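You operate a simulated robot arm through the tools that you are given. There is no shell and no other tool.

The job below is to be done with a simulated robot arm. You get a single attempt, and the scene is never put back.

## Task
Pour the leftover green beads from the funnel tray back into their jar.
Fine: put the funnel tray back and close the jar.

Only the result counts: the job must be done as asked and must still hold three seconds after the hand-in. Knocking over, shifting, dropping, spilling or breaking anything else fails it.

## Robot
A 7-joint arm with a two-finger parallel gripper, fixed in place. Base frame: the origin is on the floor under the middle of its stand, x ahead of it, y to its left, z up; the work surface is at about z = 0.88. Lengths are in m, angles in degrees, forces in N, time in s.
With the tool pointing down near the work surface it reaches from about 0.1 to 0.64 m from the base axis. Its first joint turns from -66.0 to 66.0 degrees. Payload 1.57 kg.
The tool frame sits at the grasp point between the pads (the TCP): z along the fingers, y along the line on which they close. The tips reach 0.03 m beyond it. The gripper opens to 0.08 m. The fingers are 0.017 m wide and 0.012 m thick; the gripper's body (0.04 by 0.082 m) begins 0.08 m behind the TCP.
Orientation is told as [roll, pitch, yaw] about the base's x, y, z axes, in that order, counted from this pose: with the fingers straight down and closing along the base's y, the tool's x points along the base's -x, its y along +y and its z along -z.

## Interface
- The arm moves only by the tool jog_arm. Its argument "deltas" is one flat list of numbers, 7 for each row, row after row: the shift along the tool's x, y, z in m, then the turn, a rotation vector about the tool's x, y, z in degrees, then the gripper command, from -1 (fully open) to 1 (shut), values between in proportion. In form: [tx, ty, tz, rx, ry, rz, claw, tx, ty, tz, rx, ry, rz, claw, ...]. A call has 1 to 20 rows; each row shifts and turns the commanded pose from where the row before left it, along the tool's axes as they then stand. A row lasts 0.2 s, in which the tool goes at most 0.05 m and 8.6 degrees; a call with a longer step from one row to the next is refused whole, and so is a gripper value outside its range. A pose out of reach is approached as far as the arm can. The call stops where the force on the tool passes 40 N (or 10 N more than at its start, if that is more) or the arm is blocked; 0.2 s more then pass. Each finger travels about 0.072 m/s and halts on what it meets, pressing with about 31 N; the grip force reading is that of the motor and also rises with nothing between the fingers. The clock runs only during rows and for 0.2 s after the last one: add rows that do not move to give the fingers time. The reply holds the time, the measured pose of the TCP, the force on the tool along the base axes, the opening and the grip force, in the units named above and with some noise, with the torque about the TCP (base axes, N m) and any sound that the robot's microphone picked up.
- Cameras (640 x 400 px; columns grow to the right, rows downward): "scene" is fixed at [0.0525, 0.4214, 1.4532]; the picture's right is [-0.86, -0.51, 0.00], its down [-0.21, 0.36, -0.91] and it looks along [0.46, -0.78, -0.41] (base axes); focal length 337 px, centre (320, 200). "wrist" rides on the gripper at [0.072, -0.007, -0.122] in the tool frame; the picture's right is [0.09, 1.00, 0.00], its down [-0.84, 0.08, -0.54] and it looks along [-0.54, 0.05, 0.84] (tool axes); focal length 238 px, centre (320, 200). There is no depth. A picture from a camera that has moved, and an enlarged one, comes with that camera's place and axes in the base frame and with its lens. The place of the scene camera against the robot may be out by one fixed shift of up to 0.018 m in any direction.
- snapshot(camera): a new picture of that camera. The clock stands still meanwhile.
- enlarge(camera, box): a new picture of the part [left, top, right, bottom] of that camera's present view, enlarged. The clock stands still meanwhile.
- finish_job(): hands the job in; it is judged then, once.

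Nothing tells you positions but the pictures and the camera data. Unless the task says otherwise, let go and move clear before handing in.

The tools are called after "Emit:" as a command line: name --argument value ..., lists and objects as JSON in quotes. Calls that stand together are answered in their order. jog_arm: Moves the arm, as the interface text tells. Its arguments: {"type":"object","properties":{"deltas":{"type":"array","items":{"type":"number"}}},"required":["deltas"]} The other tools are called the same way: snapshot (camera) takes a picture; enlarge (camera, box) takes an enlarged picture of a part of a camera's view; finish_job () hands the job in.

At the start:

```text
t: 0.0
tool_pos: [0.3804, -0.0765, 1.2223]
orientation: [-0.1, -0.1, 0.0]
force: [-0.2, 0.2, 0.0]
moment: [-0.01, 0.01, 0.0]
grip_width: 0.0801
grasp_force: 0.1
```

scene: 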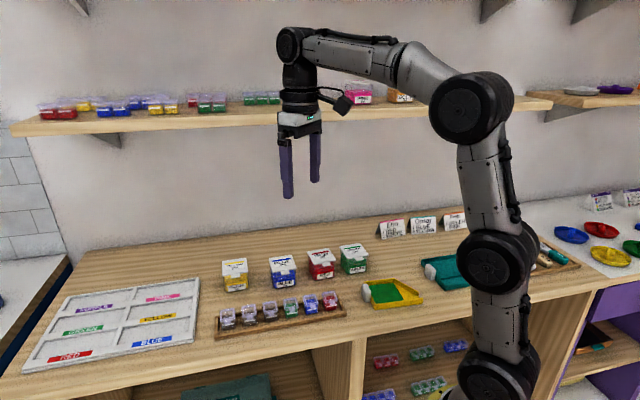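
wrist: 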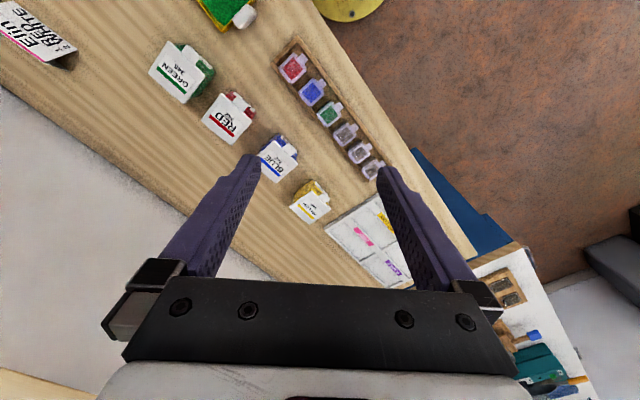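

I see a bench with four lidded boxes (yellow, blue, red, green), a rack of small jars, and a yellow funnel tray that looks full of green beads. I'll enlarge the views to find the tray, the jars and their lids.

Emit:
enlarge --camera "scene" --box '[200, 220, 440, 370]'

Emit:
enlarge --camera "scene" --box '[340, 200, 500, 320]'

Emit:
enlarge --camera "wrist" --box '[130, 0, 400, 200]'

```text
2.67 times, centred on (320, 295) of scene
camera zoom: at [0.0525, 0.4214, 1.4532], right [-0.86, -0.51, 0.0], down [-0.21, 0.36, -0.91], along [0.46, -0.78, -0.41], focal length 900 px, centre (320, -53)
```

zoom: 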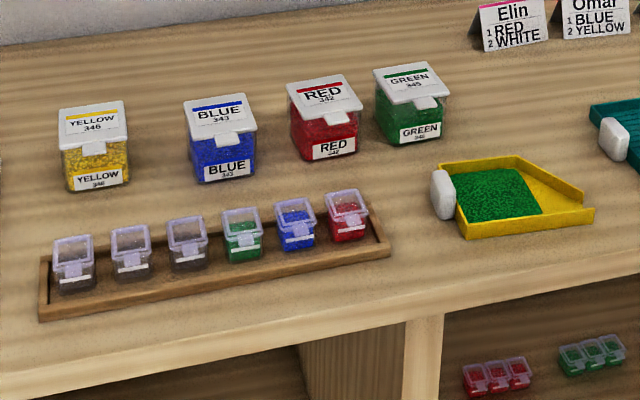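

```text
3.33 times, centred on (420, 260) of scene
camera zoom: at [0.0525, 0.4214, 1.4532], right [-0.86, -0.51, 0.0], down [-0.21, 0.36, -0.91], along [0.46, -0.78, -0.41], focal length 1125 px, centre (-13, 0)
```

zoom: 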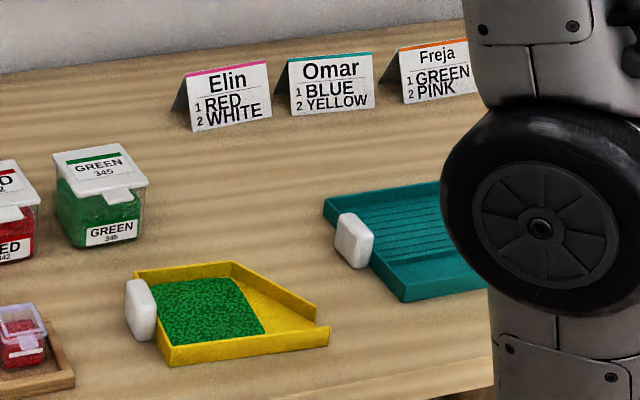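

```text
2.00 times, centred on (265, 100) of wrist
camera zoom: at [0.3076, -0.0812, 1.3427], right [-0.09, 1.0, 0.0], down [0.84, 0.08, 0.54], along [0.54, 0.05, -0.84], focal length 477 px, centre (430, 400)
```

zoom: 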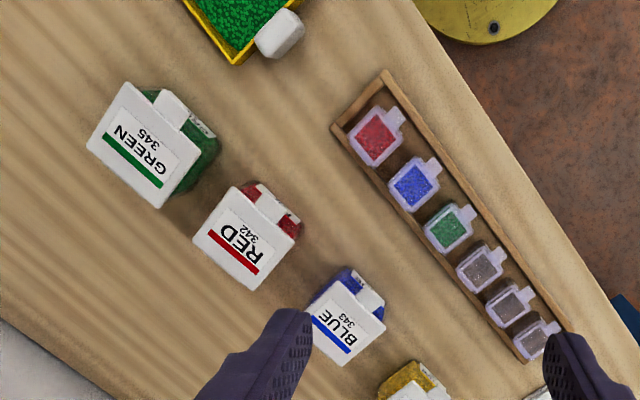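

The tray holds green beads with its white handle at the left, and there's a large GREEN 345 jar with a white lid plus a small green jar in the rack. I'll zoom in further on each before moving.

Emit:
enlarge --camera "scene" --box '[350, 265, 430, 315]'

Emit:
enlarge --camera "scene" --box '[330, 235, 380, 280]'

Emit:
enlarge --camera "scene" --box '[265, 280, 345, 330]'

Emit:
enlarge --camera "wrist" --box '[140, 0, 260, 110]'

```text
8.00 times, centred on (390, 290) of scene
camera zoom: at [0.0525, 0.4214, 1.4532], right [-0.86, -0.51, 0.0], down [-0.21, 0.36, -0.91], along [0.46, -0.78, -0.41], focal length 2699 px, centre (-240, -520)
```

zoom: 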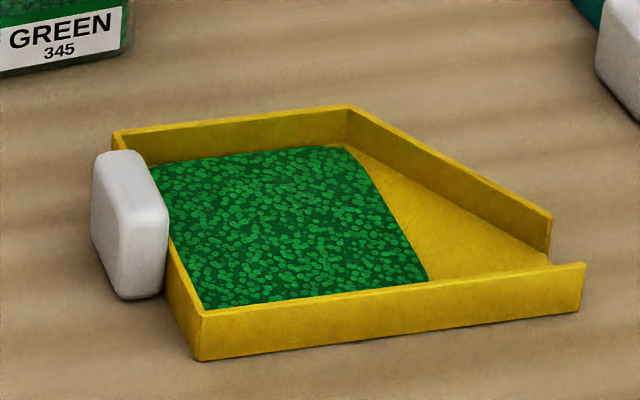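

```text
8.89 times, centred on (355, 258) of scene
camera zoom: at [0.0525, 0.4214, 1.4532], right [-0.86, -0.51, 0.0], down [-0.21, 0.36, -0.91], along [0.46, -0.78, -0.41], focal length 2999 px, centre (9, -311)
```

zoom: 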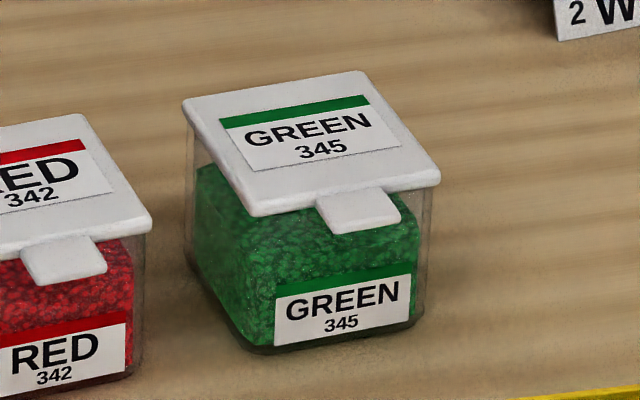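

```text
8.00 times, centred on (305, 305) of scene
camera zoom: at [0.0525, 0.4214, 1.4532], right [-0.86, -0.51, 0.0], down [-0.21, 0.36, -0.91], along [0.46, -0.78, -0.41], focal length 2699 px, centre (440, -640)
```

zoom: 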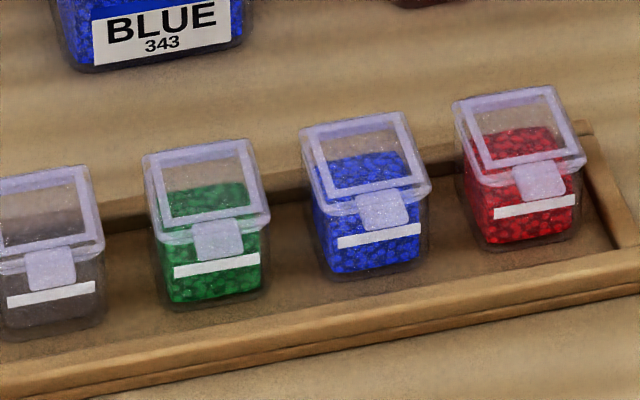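

```text
3.64 times, centred on (200, 55) of wrist
camera zoom: at [0.3076, -0.0812, 1.3427], right [-0.09, 1.0, 0.0], down [0.84, 0.08, 0.54], along [0.54, 0.05, -0.84], focal length 867 px, centre (756, 727)
```

zoom: 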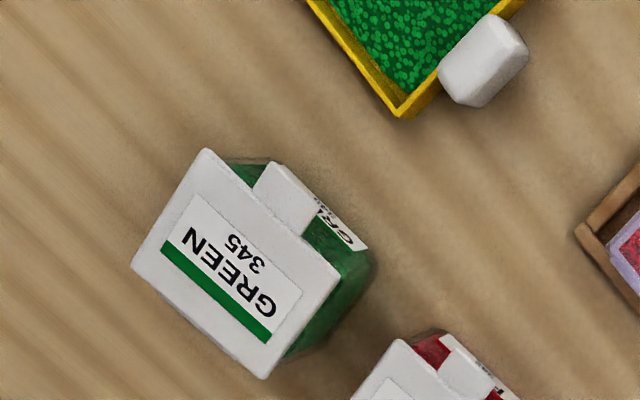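

The large GREEN 345 jar sits at about (0.36, -0.30) with a flip lid whose tab faces the robot, and the tray handle is at about (0.28, -0.20). The rack's small green jar is probably a different container, so I'll move the wrist camera over the jar and tray for a closer look.

Emit:
jog_arm --deltas '[0.004, -0.025, 0.012, 0, 0, -8, -1, 0.004, -0.025, 0.012, 0, 0, -8, -1, 0.004, -0.025, 0.012, 0, 0, -8, -1, 0.004, -0.025, 0.012, 0, 0, -8, -1, 0.004, -0.025, 0.012, 0, 0, -8, -1]'

Emit:
snapshot --camera "wrist"

Emit:
snapshot --camera "scene"

```text
t: 1.2
tool_pos: [0.3949, -0.2006, 1.1601]
orientation: [-0.1, 0.1, 40.1]
force: [-0.3, -0.1, -0.5]
moment: [0.03, -0.03, 0.02]
grip_width: 0.0799
grasp_force: 0.1
```

```text
taken
camera wrist: at [0.3435, -0.2496, 1.2825], right [-0.71, 0.7, 0.0], down [0.59, 0.6, 0.54], along [0.38, 0.39, -0.84], focal length 238 px, centre (320, 200)
```

wrist: 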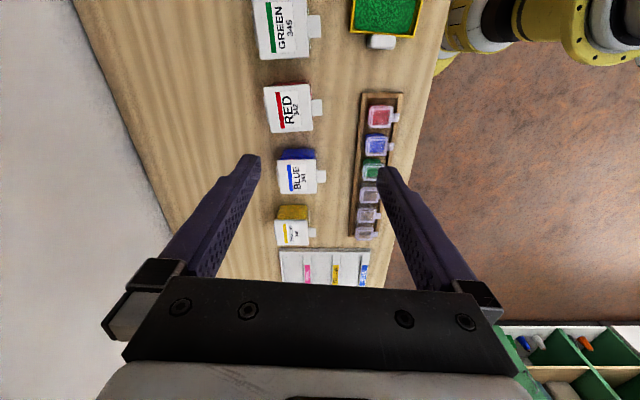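

```text
taken
```

scene: 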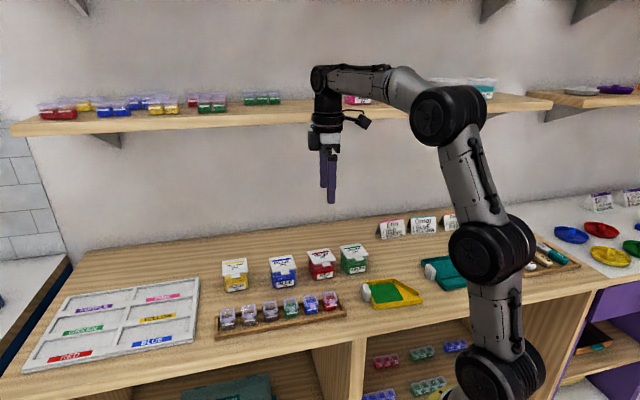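

Bench edges line up with yaw of about 40-45°, and the small jars are a separate set. I'll turn to yaw -45° so the camera looks at the front of the green jar and its lid, and drop to z of about 1.05.

Emit:
jog_arm --deltas '[0, 0, 0, 0, 0, 8.5, -1, 0, 0, 0, 0, 0, 8.5, -1, 0, 0, 0, 0, 0, 8.5, -1, 0, 0, 0, 0, 0, 8.5, -1, 0, 0, 0, 0, 0, 8.5, -1, 0, 0, 0, 0, 0, 8.5, -1, 0, 0, 0, 0, 0, 8.5, -1, 0, 0, 0, 0, 0, 8.5, -1, 0, 0, 0, 0, 0, 8.5, -1, 0, 0, 0, 0, 0, 8.5, -1, -0.0043, -0.022, 0.0275, 0, 0, 0, -1, -0.0043, -0.022, 0.0275, 0, 0, 0, -1, -0.0043, -0.022, 0.0275, 0, 0, 0, -1, -0.0043, -0.022, 0.0275, 0, 0, 0, -1]'

Emit:
snapshot --camera "wrist"

Emit:
snapshot --camera "scene"

```text
t: 4.2
tool_pos: [0.3438, -0.2748, 1.0507]
orientation: [0.0, -0.1, -45.1]
force: [0.0, 0.5, 0.0]
moment: [-0.01, 0.02, -0.03]
grip_width: 0.0799
grasp_force: 0.1
```

```text
taken
camera wrist: at [0.2875, -0.2274, 1.1734], right [0.64, 0.77, 0.0], down [0.65, -0.54, 0.54], along [0.42, -0.35, -0.84], focal length 238 px, centre (320, 200)
```

wrist: 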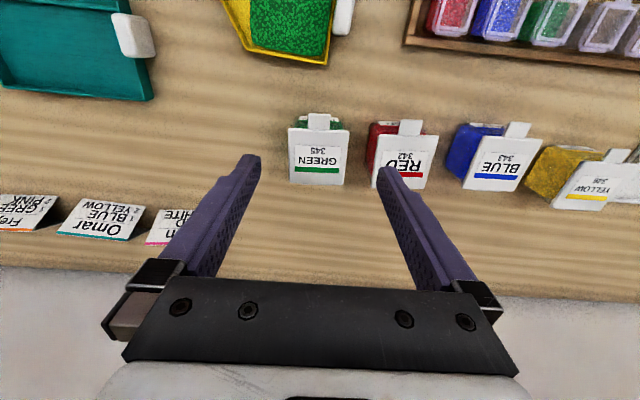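

```text
taken
```

scene: 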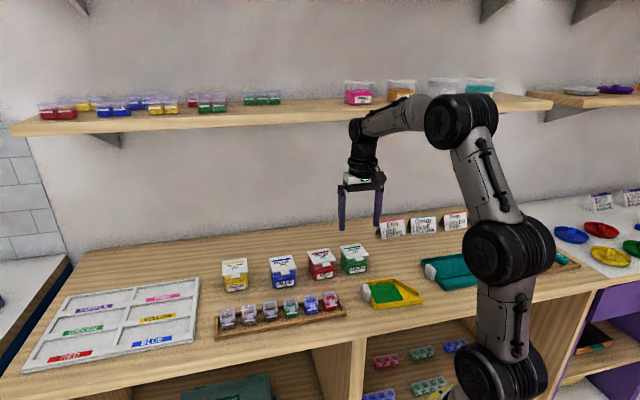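

The green jar, its tab and the tray are all in view now. I'll enlarge the jar and tray to measure the edges.

Emit:
enlarge --camera "wrist" --box '[270, 95, 370, 200]'

Emit:
enlarge --camera "wrist" --box '[200, 0, 360, 100]'

```text
3.81 times, centred on (320, 148) of wrist
camera zoom: at [0.2875, -0.2274, 1.1734], right [0.64, 0.77, 0.0], down [0.65, -0.54, 0.54], along [0.42, -0.35, -0.84], focal length 908 px, centre (320, 400)
```

zoom: 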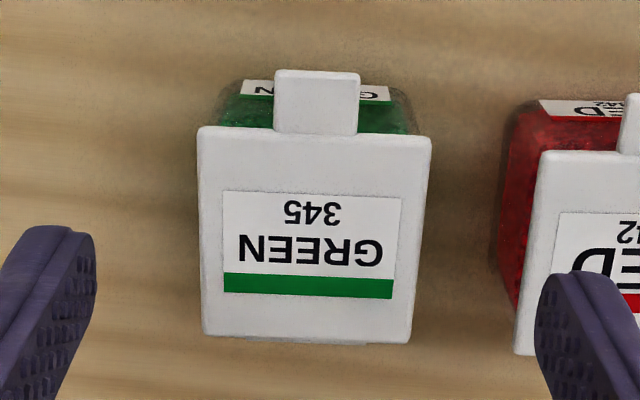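

```text
4.00 times, centred on (280, 50) of wrist
camera zoom: at [0.2875, -0.2274, 1.1734], right [0.64, 0.77, 0.0], down [0.65, -0.54, 0.54], along [0.42, -0.35, -0.84], focal length 953 px, centre (480, 800)
```

zoom: 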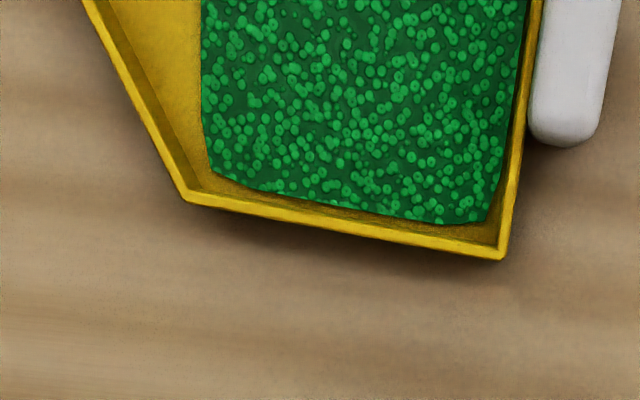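

The lid centre works out at about (0.363, -0.294) with its top at z of about 0.938. It measures 6 x 6 cm, and a 2.2 cm tab points at (-0.74, 0.67). I'll raise the arm a bit and check it can turn to yaw of about -132°, the orientation I want for the tray handle and for sliding in under the tab from the side.

Emit:
jog_arm --deltas '[0, 0, -0.03, 0, 0, 8, -1, 0, 0, -0.03, 0, 0, 8, -1, 0, 0, -0.02, 0, 0, 8, -1, 0, 0, 0, 0, 0, 8, -1, 0, 0, 0, 0, 0, 8, -1, 0, 0, 0, 0, 0, 8, -1, 0, 0, 0, 0, 0, 8, -1, 0, 0, 0, 0, 0, 8, -1, 0, 0, 0, 0, 0, 8, -1, 0, 0, 0, 0, 0, 8, -1, 0, 0, 0, 0, 0, 7, -1]'

Emit:
snapshot --camera "wrist"

Emit:
snapshot --camera "scene"

```text
t: 6.6
tool_pos: [0.345, -0.2743, 1.1299]
orientation: [0.0, 0.0, -132.2]
force: [-0.4, 0.5, 0.1]
moment: [0.02, 0.02, -0.06]
grip_width: 0.0801
grasp_force: 0.0
```

```text
taken
camera wrist: at [0.3877, -0.2147, 1.2527], right [0.8, -0.6, 0.0], down [-0.5, -0.67, 0.54], along [-0.33, -0.43, -0.84], focal length 238 px, centre (320, 200)
```

wrist: 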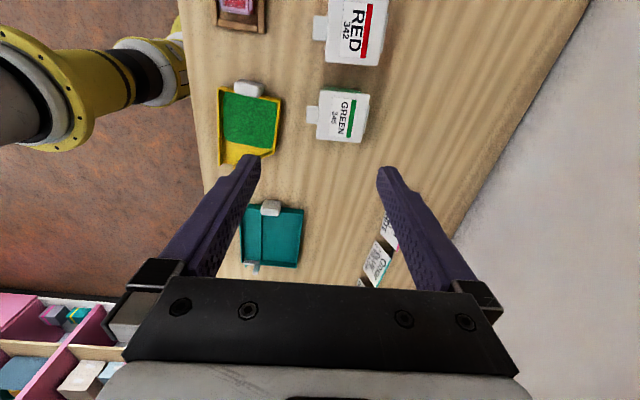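

```text
taken
```

scene: 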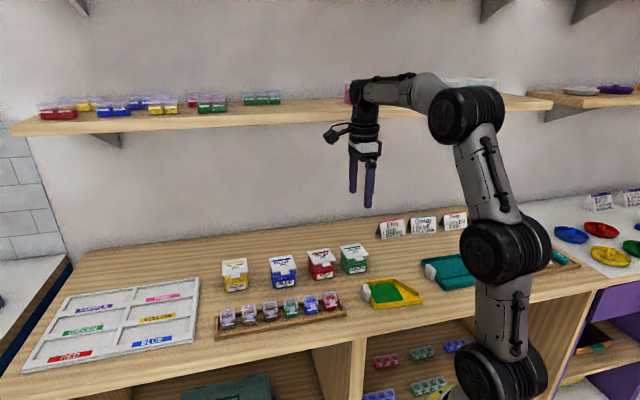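

Yaw -132° is reachable, and this view shows the tray and jar whole. I'll enlarge both to measure them.

Emit:
enlarge --camera "wrist" --box '[200, 70, 300, 175]'

Emit:
enlarge --camera "wrist" --box '[295, 0, 395, 150]'

Emit:
enlarge --camera "wrist" --box '[230, 190, 400, 290]'

```text
3.81 times, centred on (250, 122) of wrist
camera zoom: at [0.3877, -0.2147, 1.2527], right [0.8, -0.6, 0.0], down [-0.5, -0.67, 0.54], along [-0.33, -0.43, -0.84], focal length 908 px, centre (587, 495)
```

zoom: 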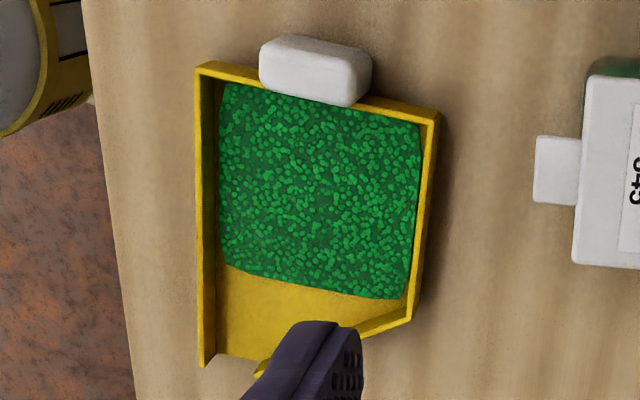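

```text
2.67 times, centred on (345, 75) of wrist
camera zoom: at [0.3877, -0.2147, 1.2527], right [0.8, -0.6, 0.0], down [-0.5, -0.67, 0.54], along [-0.33, -0.43, -0.84], focal length 636 px, centre (253, 533)
```

zoom: 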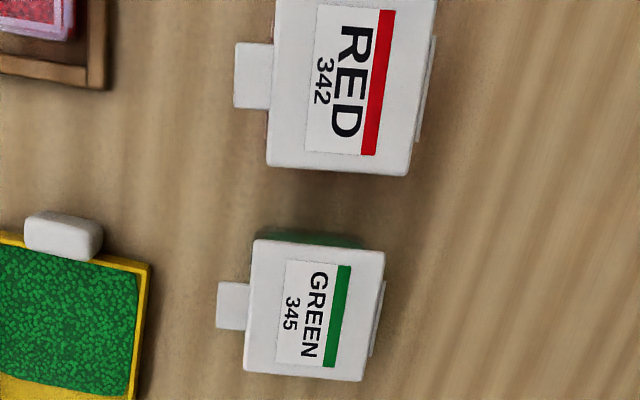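

```text
3.76 times, centred on (315, 240) of wrist
camera zoom: at [0.3877, -0.2147, 1.2527], right [0.8, -0.6, 0.0], down [-0.5, -0.67, 0.54], along [-0.33, -0.43, -0.84], focal length 897 px, centre (339, 49)
```

zoom: 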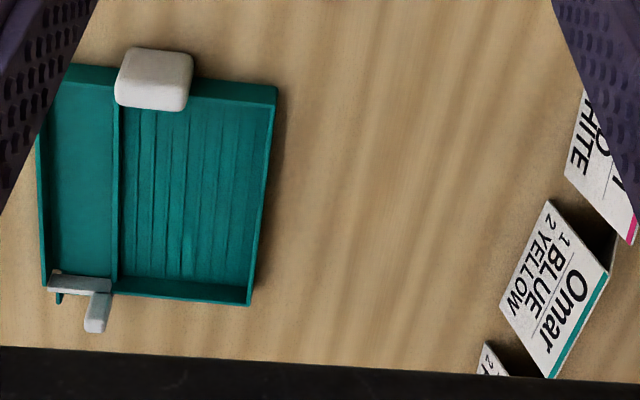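

The lid top comes out at z of about 0.94, with a hinge barrel on the back edge, so it is a flip lid. I'll zoom the fixed camera onto the tab and the tray handle to get thickness and height.

Emit:
enlarge --camera "scene" --box '[338, 240, 370, 260]'

Emit:
enlarge --camera "scene" --box '[358, 276, 382, 306]'

Emit:
enlarge --camera "scene" --box '[420, 245, 500, 295]'

```text
16.00 times, centred on (354, 250) of scene
camera zoom: at [0.0525, 0.4214, 1.4532], right [-0.86, -0.51, 0.0], down [-0.21, 0.36, -0.91], along [0.46, -0.78, -0.41], focal length 5398 px, centre (-224, -600)
```

zoom: 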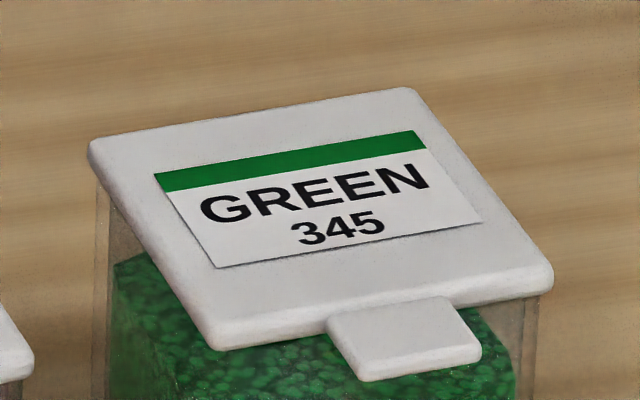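

```text
13.33 times, centred on (370, 291) of scene
camera zoom: at [0.0525, 0.4214, 1.4532], right [-0.86, -0.51, 0.0], down [-0.21, 0.36, -0.91], along [0.46, -0.78, -0.41], focal length 4499 px, centre (-347, -1013)
```

zoom: 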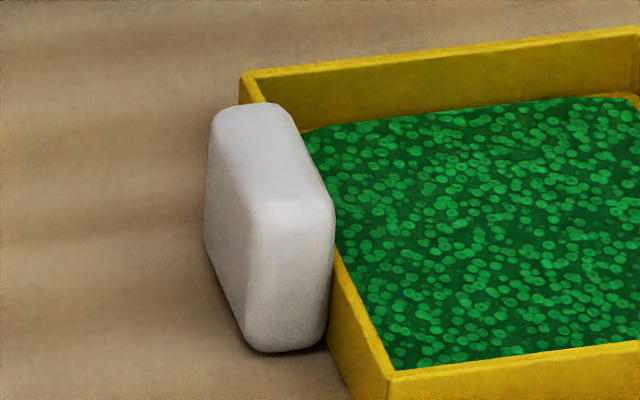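

```text
8.00 times, centred on (460, 270) of scene
camera zoom: at [0.0525, 0.4214, 1.4532], right [-0.86, -0.51, 0.0], down [-0.21, 0.36, -0.91], along [0.46, -0.78, -0.41], focal length 2699 px, centre (-800, -360)
```

zoom: 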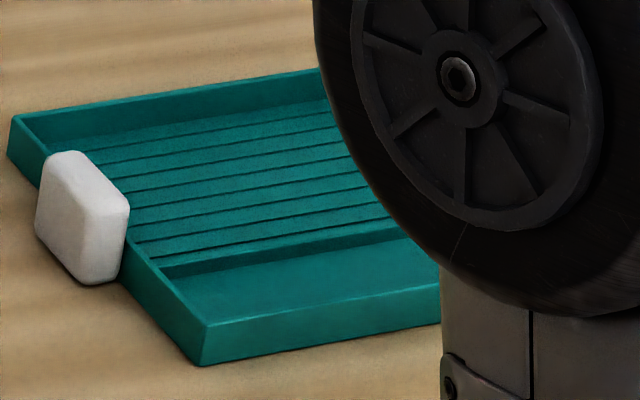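

The tab is a thin plate at z of about 0.932-0.937 with clear space under it, and the tray handle is a block of roughly 40 x 18 x 30 mm. I plan to slide the closed fingers in under the tab from the jar's free side, parallel to the hinge, and sweep the lid up along its arc. First I'll test whether the tilted pose is reachable.

Emit:
jog_arm --deltas '[-0.0285, -0.0058, 0.01, 0, 0, 0, 1, -0.0285, -0.0058, 0.01, 0, 0, 0, 1, -0.0285, -0.0058, 0.01, 0, 0, 0, 1, 0, 0, 0, 0, 8.1, 0, 1, 0, 0, 0, 0, 8.1, 0, 1, 0, 0, 0, 0, 8.1, 0, 1, 0, 0, 0, 0, 8.1, 0, 1, 0, 0, 0, 0, 8.1, 0, 1, 0, 0, 0, 0, 8.1, 0, 1, 0, 0, 0, 0, 8.1, 0, 1, 0, 0, 0, 0, 8.1, 0, 1]'

Emit:
snapshot --camera "wrist"

Emit:
snapshot --camera "scene"

```text
t: 9.0
tool_pos: [0.3506, -0.2886, 1.1007]
orientation: [0.1, 65.0, -131.9]
force: [0.7, -0.3, -0.5]
moment: [0.04, -0.02, -0.01]
grip_width: 0.0
grasp_force: 21.4
out of reach, approached as far as the arm can: row 7, 8, 9, 10, 11
```

```text
taken
camera wrist: at [0.2912, -0.3417, 1.2178], right [0.77, -0.64, 0.08], down [-0.51, -0.68, -0.53], along [0.39, 0.36, -0.85], focal length 238 px, centre (320, 200)
```

wrist: 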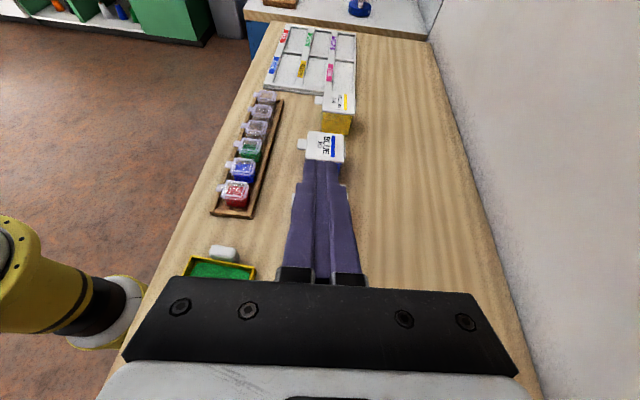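

```text
taken
```

scene: 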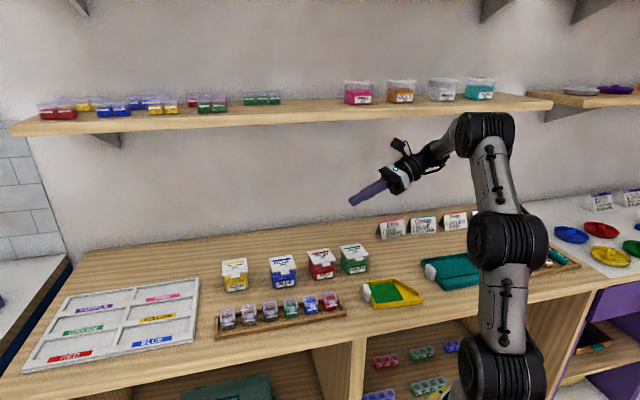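

The 65° side tilt runs into the first joint's limit there, so that approach is out. I'll rotate back to vertical, then try tilting the fingers so they point away from the robot at the jar's front instead.

Emit:
jog_arm --deltas '[0, 0, 0, 0, -8.1, 0, 1, 0, 0, 0, 0, -8.1, 0, 1, 0, 0, 0, 0, -8.1, 0, 1, 0, 0, 0, 0, -8.1, 0, 1, 0, 0, 0, 0, -8.1, 0, 1, 0, 0, 0, 0, -8.1, 0, 1, 0, 0, 0, 0, -8.1, 0, 1, 0, 0, 0, 0, -8.1, 0, 1]'

```text
t: 10.8
tool_pos: [0.3506, -0.287, 1.0999]
orientation: [0.1, -0.2, -132.0]
force: [0.3, -0.8, 0.5]
moment: [0.0, -0.02, 0.01]
grip_width: 0.0001
grasp_force: 21.1
```

Back to vertical cleanly. Now I'll move in front of the jar at a safe height and tilt the closed fingers about 68° so they point at the jar front.

Emit:
jog_arm --deltas '[0.0015, -0.033, 0, 0, 0, 0, 1, 0.0015, -0.033, 0, 0, 0, 0, 1, 0, 0, 0, -8.5, 0, 0, 1, 0, 0, 0, -8.5, 0, 0, 1, 0, 0, 0, -8.5, 0, 0, 1, 0, 0, 0, -8.5, 0, 0, 1, 0, 0, 0, -8.5, 0, 0, 1, 0, 0, 0, -8.5, 0, 0, 1, 0, 0, 0, -8.5, 0, 0, 1, 0, 0, 0, -8.5, 0, 0, 1]'

Emit:
snapshot --camera "wrist"

Emit:
snapshot --camera "scene"

```text
t: 13.0
tool_pos: [0.3032, -0.242, 1.1031]
orientation: [68.4, 0.1, -132.0]
force: [-0.7, 0.5, 0.8]
moment: [0.07, 0.05, 0.0]
grip_width: 0.0
grasp_force: 21.1
```

```text
taken
camera wrist: at [0.2646, -0.1094, 1.1428], right [0.33, -0.18, 0.93], down [-0.91, -0.3, 0.27], along [0.23, -0.94, -0.26], focal length 238 px, centre (320, 200)
```

wrist: 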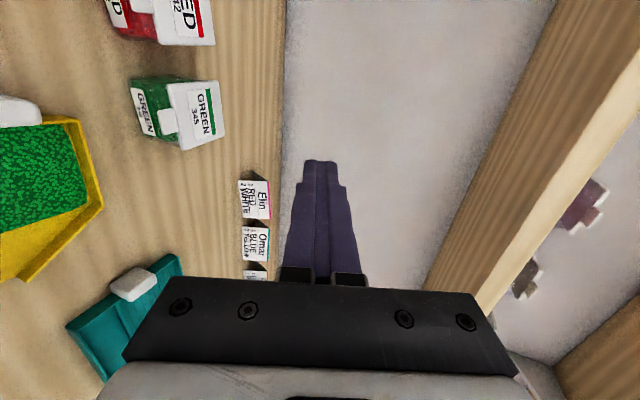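

```text
taken
```

scene: 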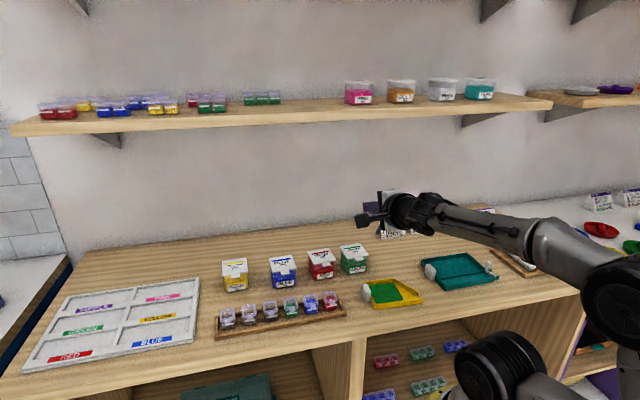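

The forward tilt is reachable. I'll ease it to 60° so the gripper body stays clear of the tray handle, then descend in front of the tab to z of about 0.985 and check.

Emit:
jog_arm --deltas '[0, 0, 0, 8.4, 0, 0, 1, -0.0005, -0.0356, 0.0171, 0, 0, 0, 1, -0.0005, -0.0356, 0.0171, 0, 0, 0, 1, -0.0005, -0.0356, 0.0171, 0, 0, 0, 1]'

Emit:
snapshot --camera "wrist"

Emit:
snapshot --camera "scene"

Emit:
enlarge --camera "scene" --box '[300, 210, 460, 310]'

```text
t: 14.0
tool_pos: [0.2886, -0.2355, 0.9996]
orientation: [59.3, 0.1, -132.0]
force: [0.8, 0.1, -0.2]
moment: [0.02, 0.01, -0.03]
grip_width: 0.0
grasp_force: 21.3
out of reach, approached as far as the arm can: row 4
```

```text
taken
camera wrist: at [0.2541, -0.1073, 1.0572], right [0.44, -0.27, 0.86], down [-0.88, -0.34, 0.34], along [0.2, -0.9, -0.39], focal length 238 px, centre (320, 200)
```

wrist: 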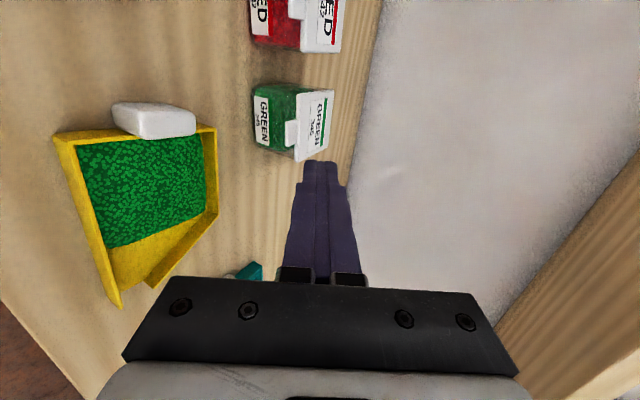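

```text
taken
```

scene: 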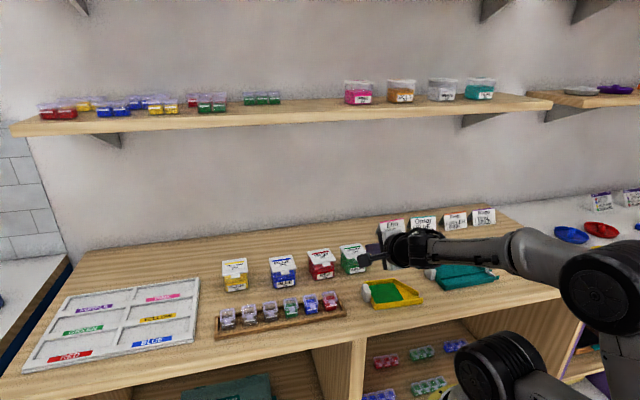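

```text
4.00 times, centred on (380, 260) of scene
camera zoom: at [0.0525, 0.4214, 1.4532], right [-0.86, -0.51, 0.0], down [-0.21, 0.36, -0.91], along [0.46, -0.78, -0.41], focal length 1350 px, centre (80, -40)
```

zoom: 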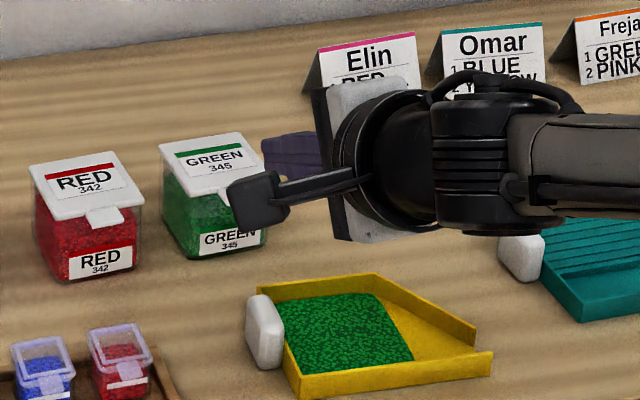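

This pose runs out of reach on the way down, and the elbow swings low to the side. I'll back up and return to vertical at yaw -42°, where the forward tilt is the arm's natural motion.

Emit:
jog_arm --deltas '[0, 0.029, -0.0167, 0, 0, 0, 1, 0, 0.029, -0.0167, 0, 0, 0, 1, 0, 0.029, -0.0167, 0, 0, 0, 1, 0, 0, 0, 8.47, 0, 0, 1, 0, 0, 0, 8.47, 0, 0, 1, 0, 0, 0, 8.47, 0, 0, 1, 0, 0, 0, 8.47, 0, 0, 1, 0, 0, 0, 8.47, 0, 0, 1, 0, 0, 0, 8.47, 0, 0, 1, 0, 0, 0, 8.47, 0, 0, 1]'

Emit:
jog_arm --deltas '[0, 0, 0, 0, 0, -8.2, 1, 0, 0, 0, 0, 0, -8.2, 1, 0, 0, 0, 0, 0, -8.2, 1, 0, 0, 0, 0, 0, -8.2, 1, 0, 0, 0, 0, 0, -8.2, 1, 0, 0, 0, 0, 0, -8.2, 1, 0, 0, 0, 0, 0, -8.2, 1, 0, 0, 0, 0, 0, -8.2, 1, 0, 0, 0, 0, 0, -8.2, 1, 0, 0, 0, 0, 0, -8.2, 1, 0, 0, 0, 0, 0, -8.0, 1]'

Emit:
snapshot --camera "scene"

Emit:
snapshot --camera "wrist"

```text
t: 16.2
tool_pos: [0.2875, -0.2358, 1.1012]
orientation: [0.1, 0.0, -132.0]
force: [-0.5, -1.0, -1.3]
moment: [-0.04, 0.02, 0.02]
grip_width: 0.0
grasp_force: 21.2
```

```text
t: 18.6
tool_pos: [0.2873, -0.2359, 1.1014]
orientation: [0.0, -0.2, -41.8]
force: [0.0, 0.3, -0.2]
moment: [0.0, -0.03, -0.03]
grip_width: 0.0001
grasp_force: 21.6
```

```text
taken
```

scene: 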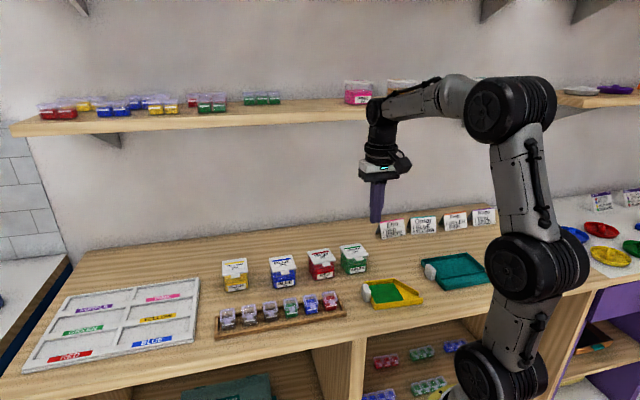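

```text
taken
camera wrist: at [0.2284, -0.1907, 1.2236], right [0.6, 0.8, 0.0], down [0.67, -0.5, 0.55], along [0.44, -0.33, -0.84], focal length 238 px, centre (320, 200)
```

wrist: 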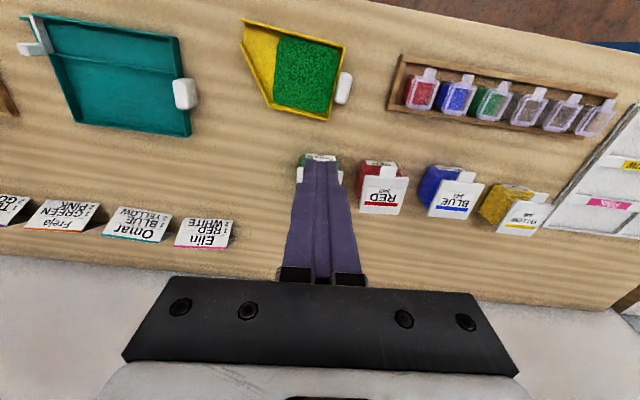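

The elbow is up and clear now. I'll tilt the fingers 51° toward the jar and lower to z of about 0.98 in front of it.

Emit:
jog_arm --deltas '[0, 0, 0, 0, -8.5, 0, 1, 0, 0, 0, 0, -8.5, 0, 1, 0, 0, 0, 0, -8.5, 0, 1, 0, 0, 0, 0, -8.5, 0, 1, 0, 0, 0, 0, -8.5, 0, 1, 0, 0, 0, 0, -8.5, 0, 1, 0.029, 0.002, 0.0282, 0, 0, 0, 1, 0.029, 0.002, 0.0282, 0, 0, 0, 1, 0.029, 0.002, 0.0282, 0, 0, 0, 1]'

Emit:
snapshot --camera "scene"

Emit:
snapshot --camera "wrist"

Emit:
enlarge --camera "scene" --box '[310, 220, 430, 310]'

```text
t: 20.6
tool_pos: [0.3005, -0.2389, 0.9819]
orientation: [0.0, -51.6, -42.1]
force: [-0.3, -0.3, 0.4]
moment: [-0.04, 0.01, -0.02]
grip_width: 0.0
grasp_force: 21.0
```

```text
taken
```

scene: 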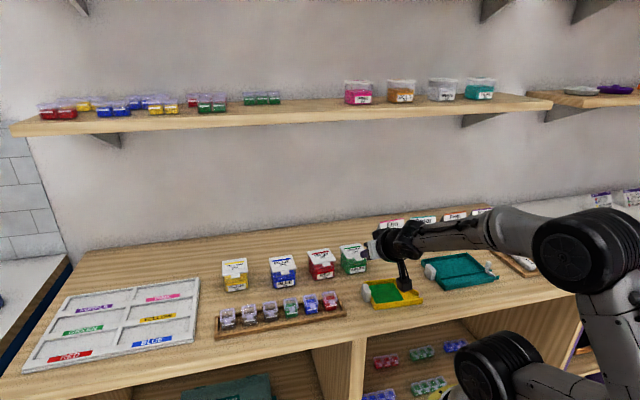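

```text
taken
camera wrist: at [0.1907, -0.1492, 1.0018], right [0.62, 0.78, -0.07], down [0.12, -0.01, 0.99], along [0.77, -0.63, -0.1], focal length 238 px, centre (320, 200)
```

wrist: 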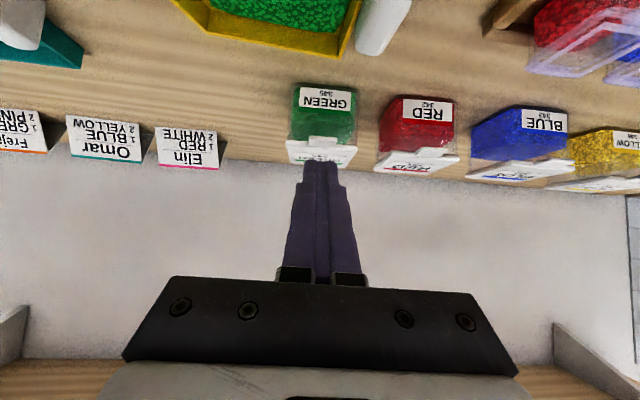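

```text
4.44 times, centred on (370, 265) of scene
camera zoom: at [0.0525, 0.4214, 1.4532], right [-0.86, -0.51, 0.0], down [-0.21, 0.36, -0.91], along [0.46, -0.78, -0.41], focal length 1500 px, centre (98, -89)
```

zoom: 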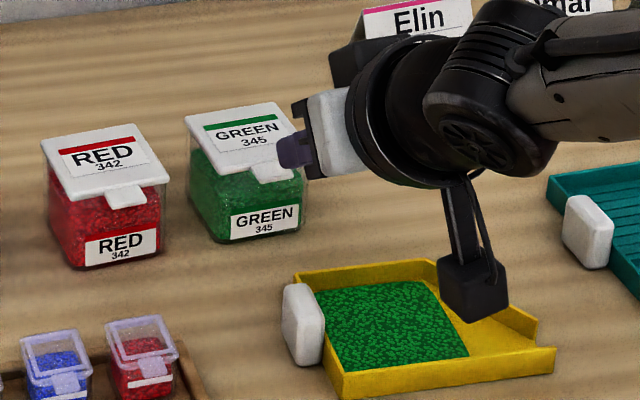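

The fingertips hang just in front of the tab and slightly above it, with the camera box clear above the tray. I'll look closer at the tip-to-tab alignment before lowering.

Emit:
enlarge --camera "wrist" --box '[270, 70, 380, 180]'

Emit:
enlarge --camera "scene" --box '[335, 235, 385, 280]'

```text
3.64 times, centred on (325, 125) of wrist
camera zoom: at [0.1907, -0.1492, 1.0018], right [0.62, 0.78, -0.07], down [0.12, -0.01, 0.99], along [0.77, -0.63, -0.1], focal length 867 px, centre (302, 473)
```

zoom: 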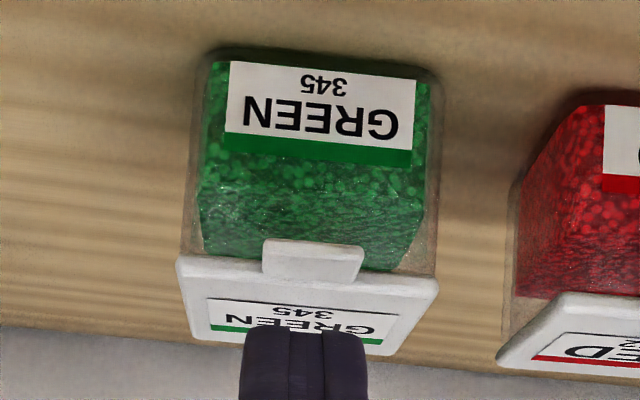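

```text
8.89 times, centred on (360, 258) of scene
camera zoom: at [0.0525, 0.4214, 1.4532], right [-0.86, -0.51, 0.0], down [-0.21, 0.36, -0.91], along [0.46, -0.78, -0.41], focal length 2999 px, centre (-36, -311)
```

zoom: 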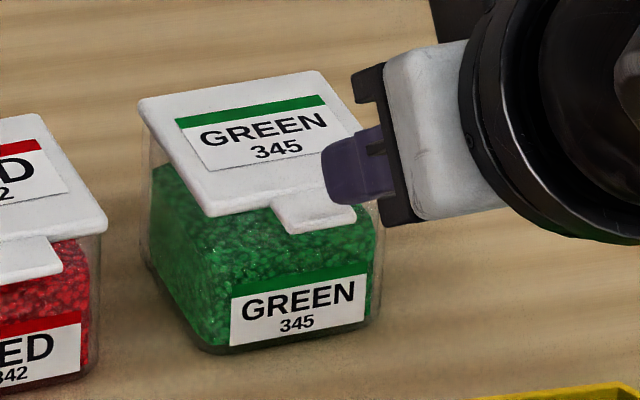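

Fingertips are centred on the tab within about 1 mm and about 8 mm in front of it, and the tab underside is at z of about 0.934. I'll lower straight down so the tips sit below the tab, then verify.

Emit:
jog_arm --deltas '[0.0206, 0, 0.01635, 0, 0, 0, 1, 0.0206, 0, 0.01635, 0, 0, 0, 1]'

Emit:
enlarge --camera "wrist" --box '[270, 70, 380, 180]'

Emit:
enlarge --camera "scene" --box '[330, 230, 430, 310]'

```text
t: 21.2
tool_pos: [0.297, -0.2414, 0.937]
orientation: [2.2, -50.8, -45.9]
force: [0.8, -0.1, 1.1]
moment: [0.01, 0.09, 0.01]
grip_width: 0.0002
grasp_force: 21.2
out of reach, approached as far as the arm can: row 2
```

```text
3.64 times, centred on (325, 125) of wrist
camera zoom: at [0.1909, -0.1472, 0.9589], right [0.65, 0.76, -0.05], down [0.11, -0.04, 0.99], along [0.75, -0.65, -0.11], focal length 867 px, centre (302, 473)
```

zoom: 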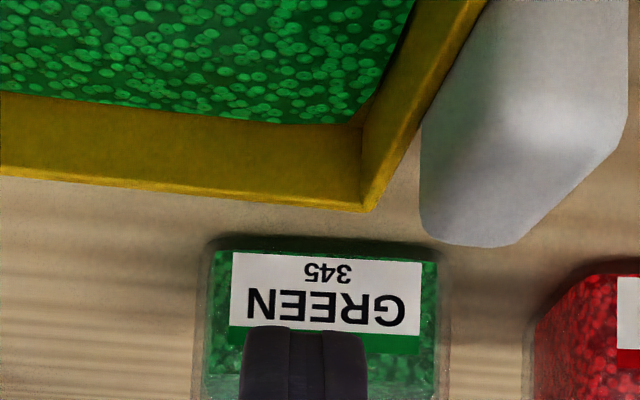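

```text
5.00 times, centred on (380, 270) of scene
camera zoom: at [0.0525, 0.4214, 1.4532], right [-0.86, -0.51, 0.0], down [-0.21, 0.36, -0.91], along [0.46, -0.78, -0.41], focal length 1687 px, centre (20, -150)
```

zoom: 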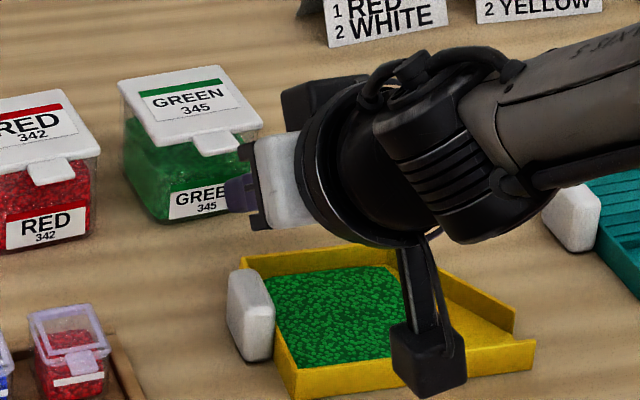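

The tips are now below tab level at z of about 0.925, but the arm is at its inner reach limit there, and moving toward the jar eases that. I'll slide the tips in under the tab while straightening the small yaw error.

Emit:
jog_arm --deltas '[-0.0049, 0.002, 0.014, -0.4, 0, -1.25, 1, -0.0022, 0.002, 0.0059, -0.4, 0, -1.25, 1]'

Emit:
enlarge --camera "wrist" --box '[270, 70, 380, 180]'

Emit:
enlarge --camera "scene" --box '[335, 235, 395, 280]'

```text
t: 21.8
tool_pos: [0.3162, -0.2525, 0.9312]
orientation: [-2.3, -51.3, -38.0]
force: [-0.2, -0.4, -0.1]
moment: [0.04, -0.01, -0.01]
grip_width: 0.0
grasp_force: 21.4
```

```text
3.64 times, centred on (325, 125) of wrist
camera zoom: at [0.2036, -0.1652, 0.952], right [0.59, 0.8, -0.1], down [0.14, 0.01, 0.99], along [0.79, -0.6, -0.11], focal length 867 px, centre (302, 473)
```

zoom: 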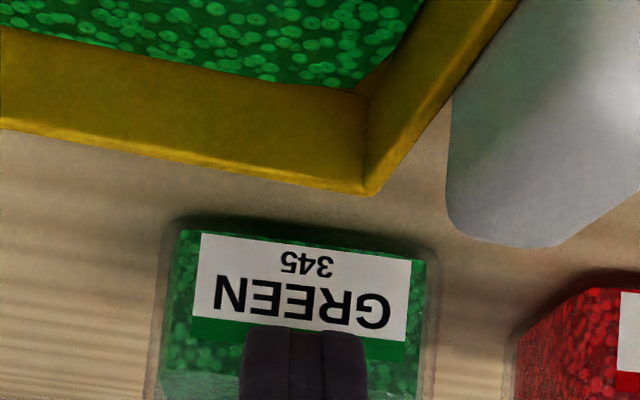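

```text
8.89 times, centred on (365, 258) of scene
camera zoom: at [0.0525, 0.4214, 1.4532], right [-0.86, -0.51, 0.0], down [-0.21, 0.36, -0.91], along [0.46, -0.78, -0.41], focal length 2999 px, centre (-80, -311)
```

zoom: 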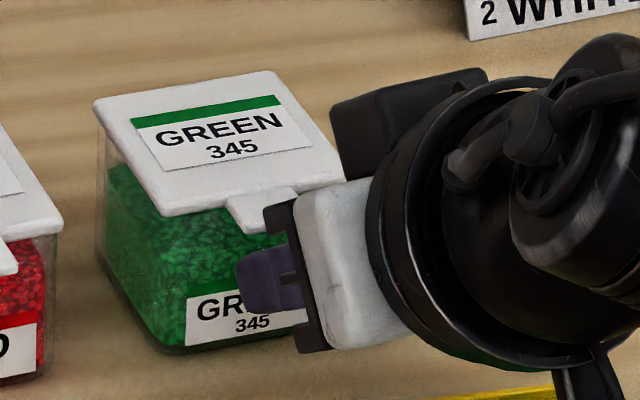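

The tips are under the tab at q of about 34 mm and z of about 0.919, with no contact force. I'll now lift a centimetre along the opening arc, undo the yaw overcorrection, and check that the lid follows.

Emit:
jog_arm --deltas '[-0.0052, 0, -0.0015, 0.8, 0, 2.5, 1, -0.0051, 0, -0.0016, 0, 0, 0, 1]'

Emit:
enlarge --camera "wrist" --box '[270, 70, 380, 180]'

Emit:
enlarge --camera "scene" --box '[335, 235, 395, 280]'

```text
t: 22.4
tool_pos: [0.3194, -0.2525, 0.9388]
orientation: [0.0, -51.3, -41.9]
force: [0.0, -0.2, 0.6]
moment: [0.01, -0.02, 0.01]
grip_width: 0.0001
grasp_force: 21.4
```

```text
3.64 times, centred on (325, 125) of wrist
camera zoom: at [0.2096, -0.1635, 0.9613], right [0.62, 0.78, -0.07], down [0.13, -0.01, 0.99], along [0.77, -0.63, -0.1], focal length 867 px, centre (302, 473)
```

zoom: 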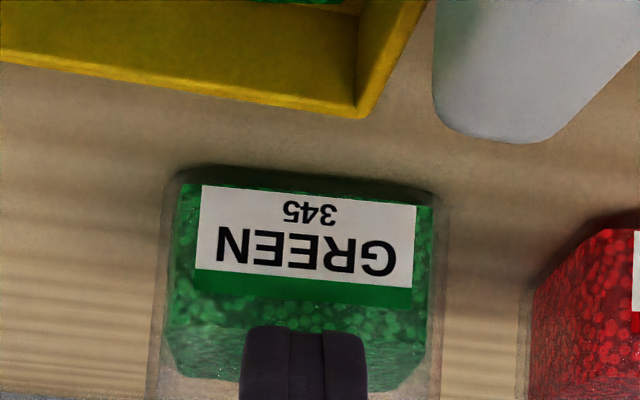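

```text
8.89 times, centred on (365, 258) of scene
camera zoom: at [0.0525, 0.4214, 1.4532], right [-0.86, -0.51, 0.0], down [-0.21, 0.36, -0.91], along [0.46, -0.78, -0.41], focal length 2999 px, centre (-80, -311)
```

zoom: 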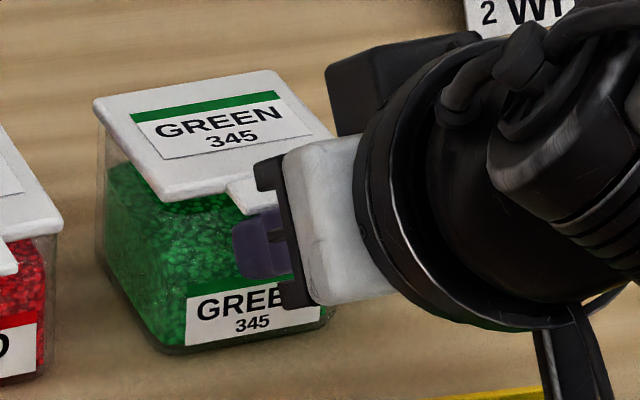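

The tips are close to touching the underside and the jar hasn't moved. I'll continue lifting in small steps and watch the force.

Emit:
jog_arm --deltas '[-0.0049, 0, -0.0019, 0, 0, 0, 1, -0.0049, 0, -0.0019, 0, 0, 0, 1, -0.0049, 0, -0.0019, 0, 0, 0, 1]'

Emit:
enlarge --camera "wrist" --box '[270, 70, 380, 180]'

Emit:
enlarge --camera "scene" --box '[335, 235, 395, 280]'

```text
t: 23.2
tool_pos: [0.3219, -0.257, 0.955]
orientation: [-0.1, -51.4, -41.9]
force: [-0.3, 0.3, 0.7]
moment: [-0.01, 0.03, 0.0]
grip_width: 0.0
grasp_force: 21.5
```

```text
3.64 times, centred on (325, 125) of wrist
camera zoom: at [0.2132, -0.1665, 0.9768], right [0.62, 0.78, -0.07], down [0.13, -0.01, 0.99], along [0.77, -0.63, -0.1], focal length 867 px, centre (302, 473)
```

zoom: 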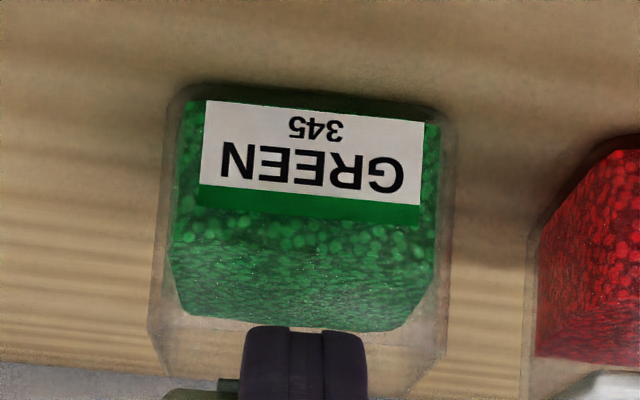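

```text
8.89 times, centred on (365, 258) of scene
camera zoom: at [0.0525, 0.4214, 1.4532], right [-0.86, -0.51, 0.0], down [-0.21, 0.36, -0.91], along [0.46, -0.78, -0.41], focal length 2999 px, centre (-80, -311)
```

zoom: 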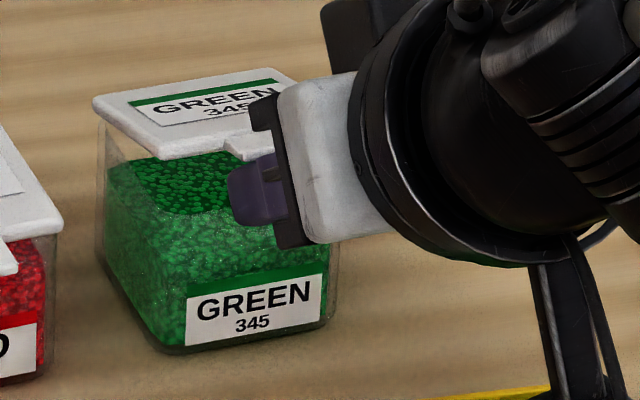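

The lid is opening freely at about 25° with almost no force, and the jar is staying put. I'll continue along the arc to about 60°.

Emit:
jog_arm --deltas '[-0.0101, 0, -0.0039, 0, 0, 0, 1, -0.0101, 0, -0.0039, 0, 0, 0, 1, -0.0101, 0, -0.0039, 0, 0, 0, 1, -0.0102, 0, 0.004, 0, 0, 0, 1, -0.0102, 0, 0.004, 0, 0, 0, 1]'

Emit:
enlarge --camera "wrist" --box '[240, 70, 400, 180]'

Emit:
enlarge --camera "scene" --box '[325, 215, 405, 280]'

```text
t: 24.4
tool_pos: [0.3451, -0.277, 0.9989]
orientation: [0.0, -51.3, -42.0]
force: [-0.8, -0.4, 0.7]
moment: [-0.07, -0.03, -0.02]
grip_width: 0.0
grasp_force: 21.9
```

```text
3.64 times, centred on (320, 125) of wrist
camera zoom: at [0.2349, -0.1863, 1.0185], right [0.62, 0.78, -0.07], down [0.13, -0.01, 0.99], along [0.77, -0.63, -0.1], focal length 867 px, centre (320, 473)
```

zoom: 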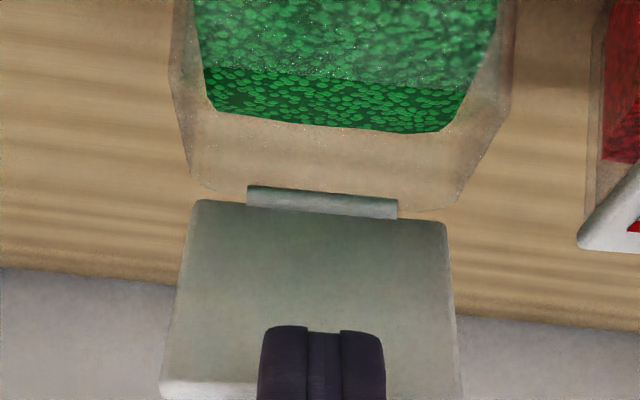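

```text
6.15 times, centred on (365, 248) of scene
camera zoom: at [0.0525, 0.4214, 1.4532], right [-0.86, -0.51, 0.0], down [-0.21, 0.36, -0.91], along [0.46, -0.78, -0.41], focal length 2076 px, centre (43, -92)
```

zoom: 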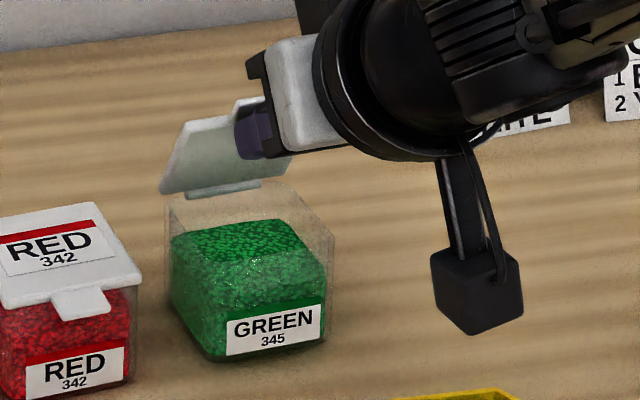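

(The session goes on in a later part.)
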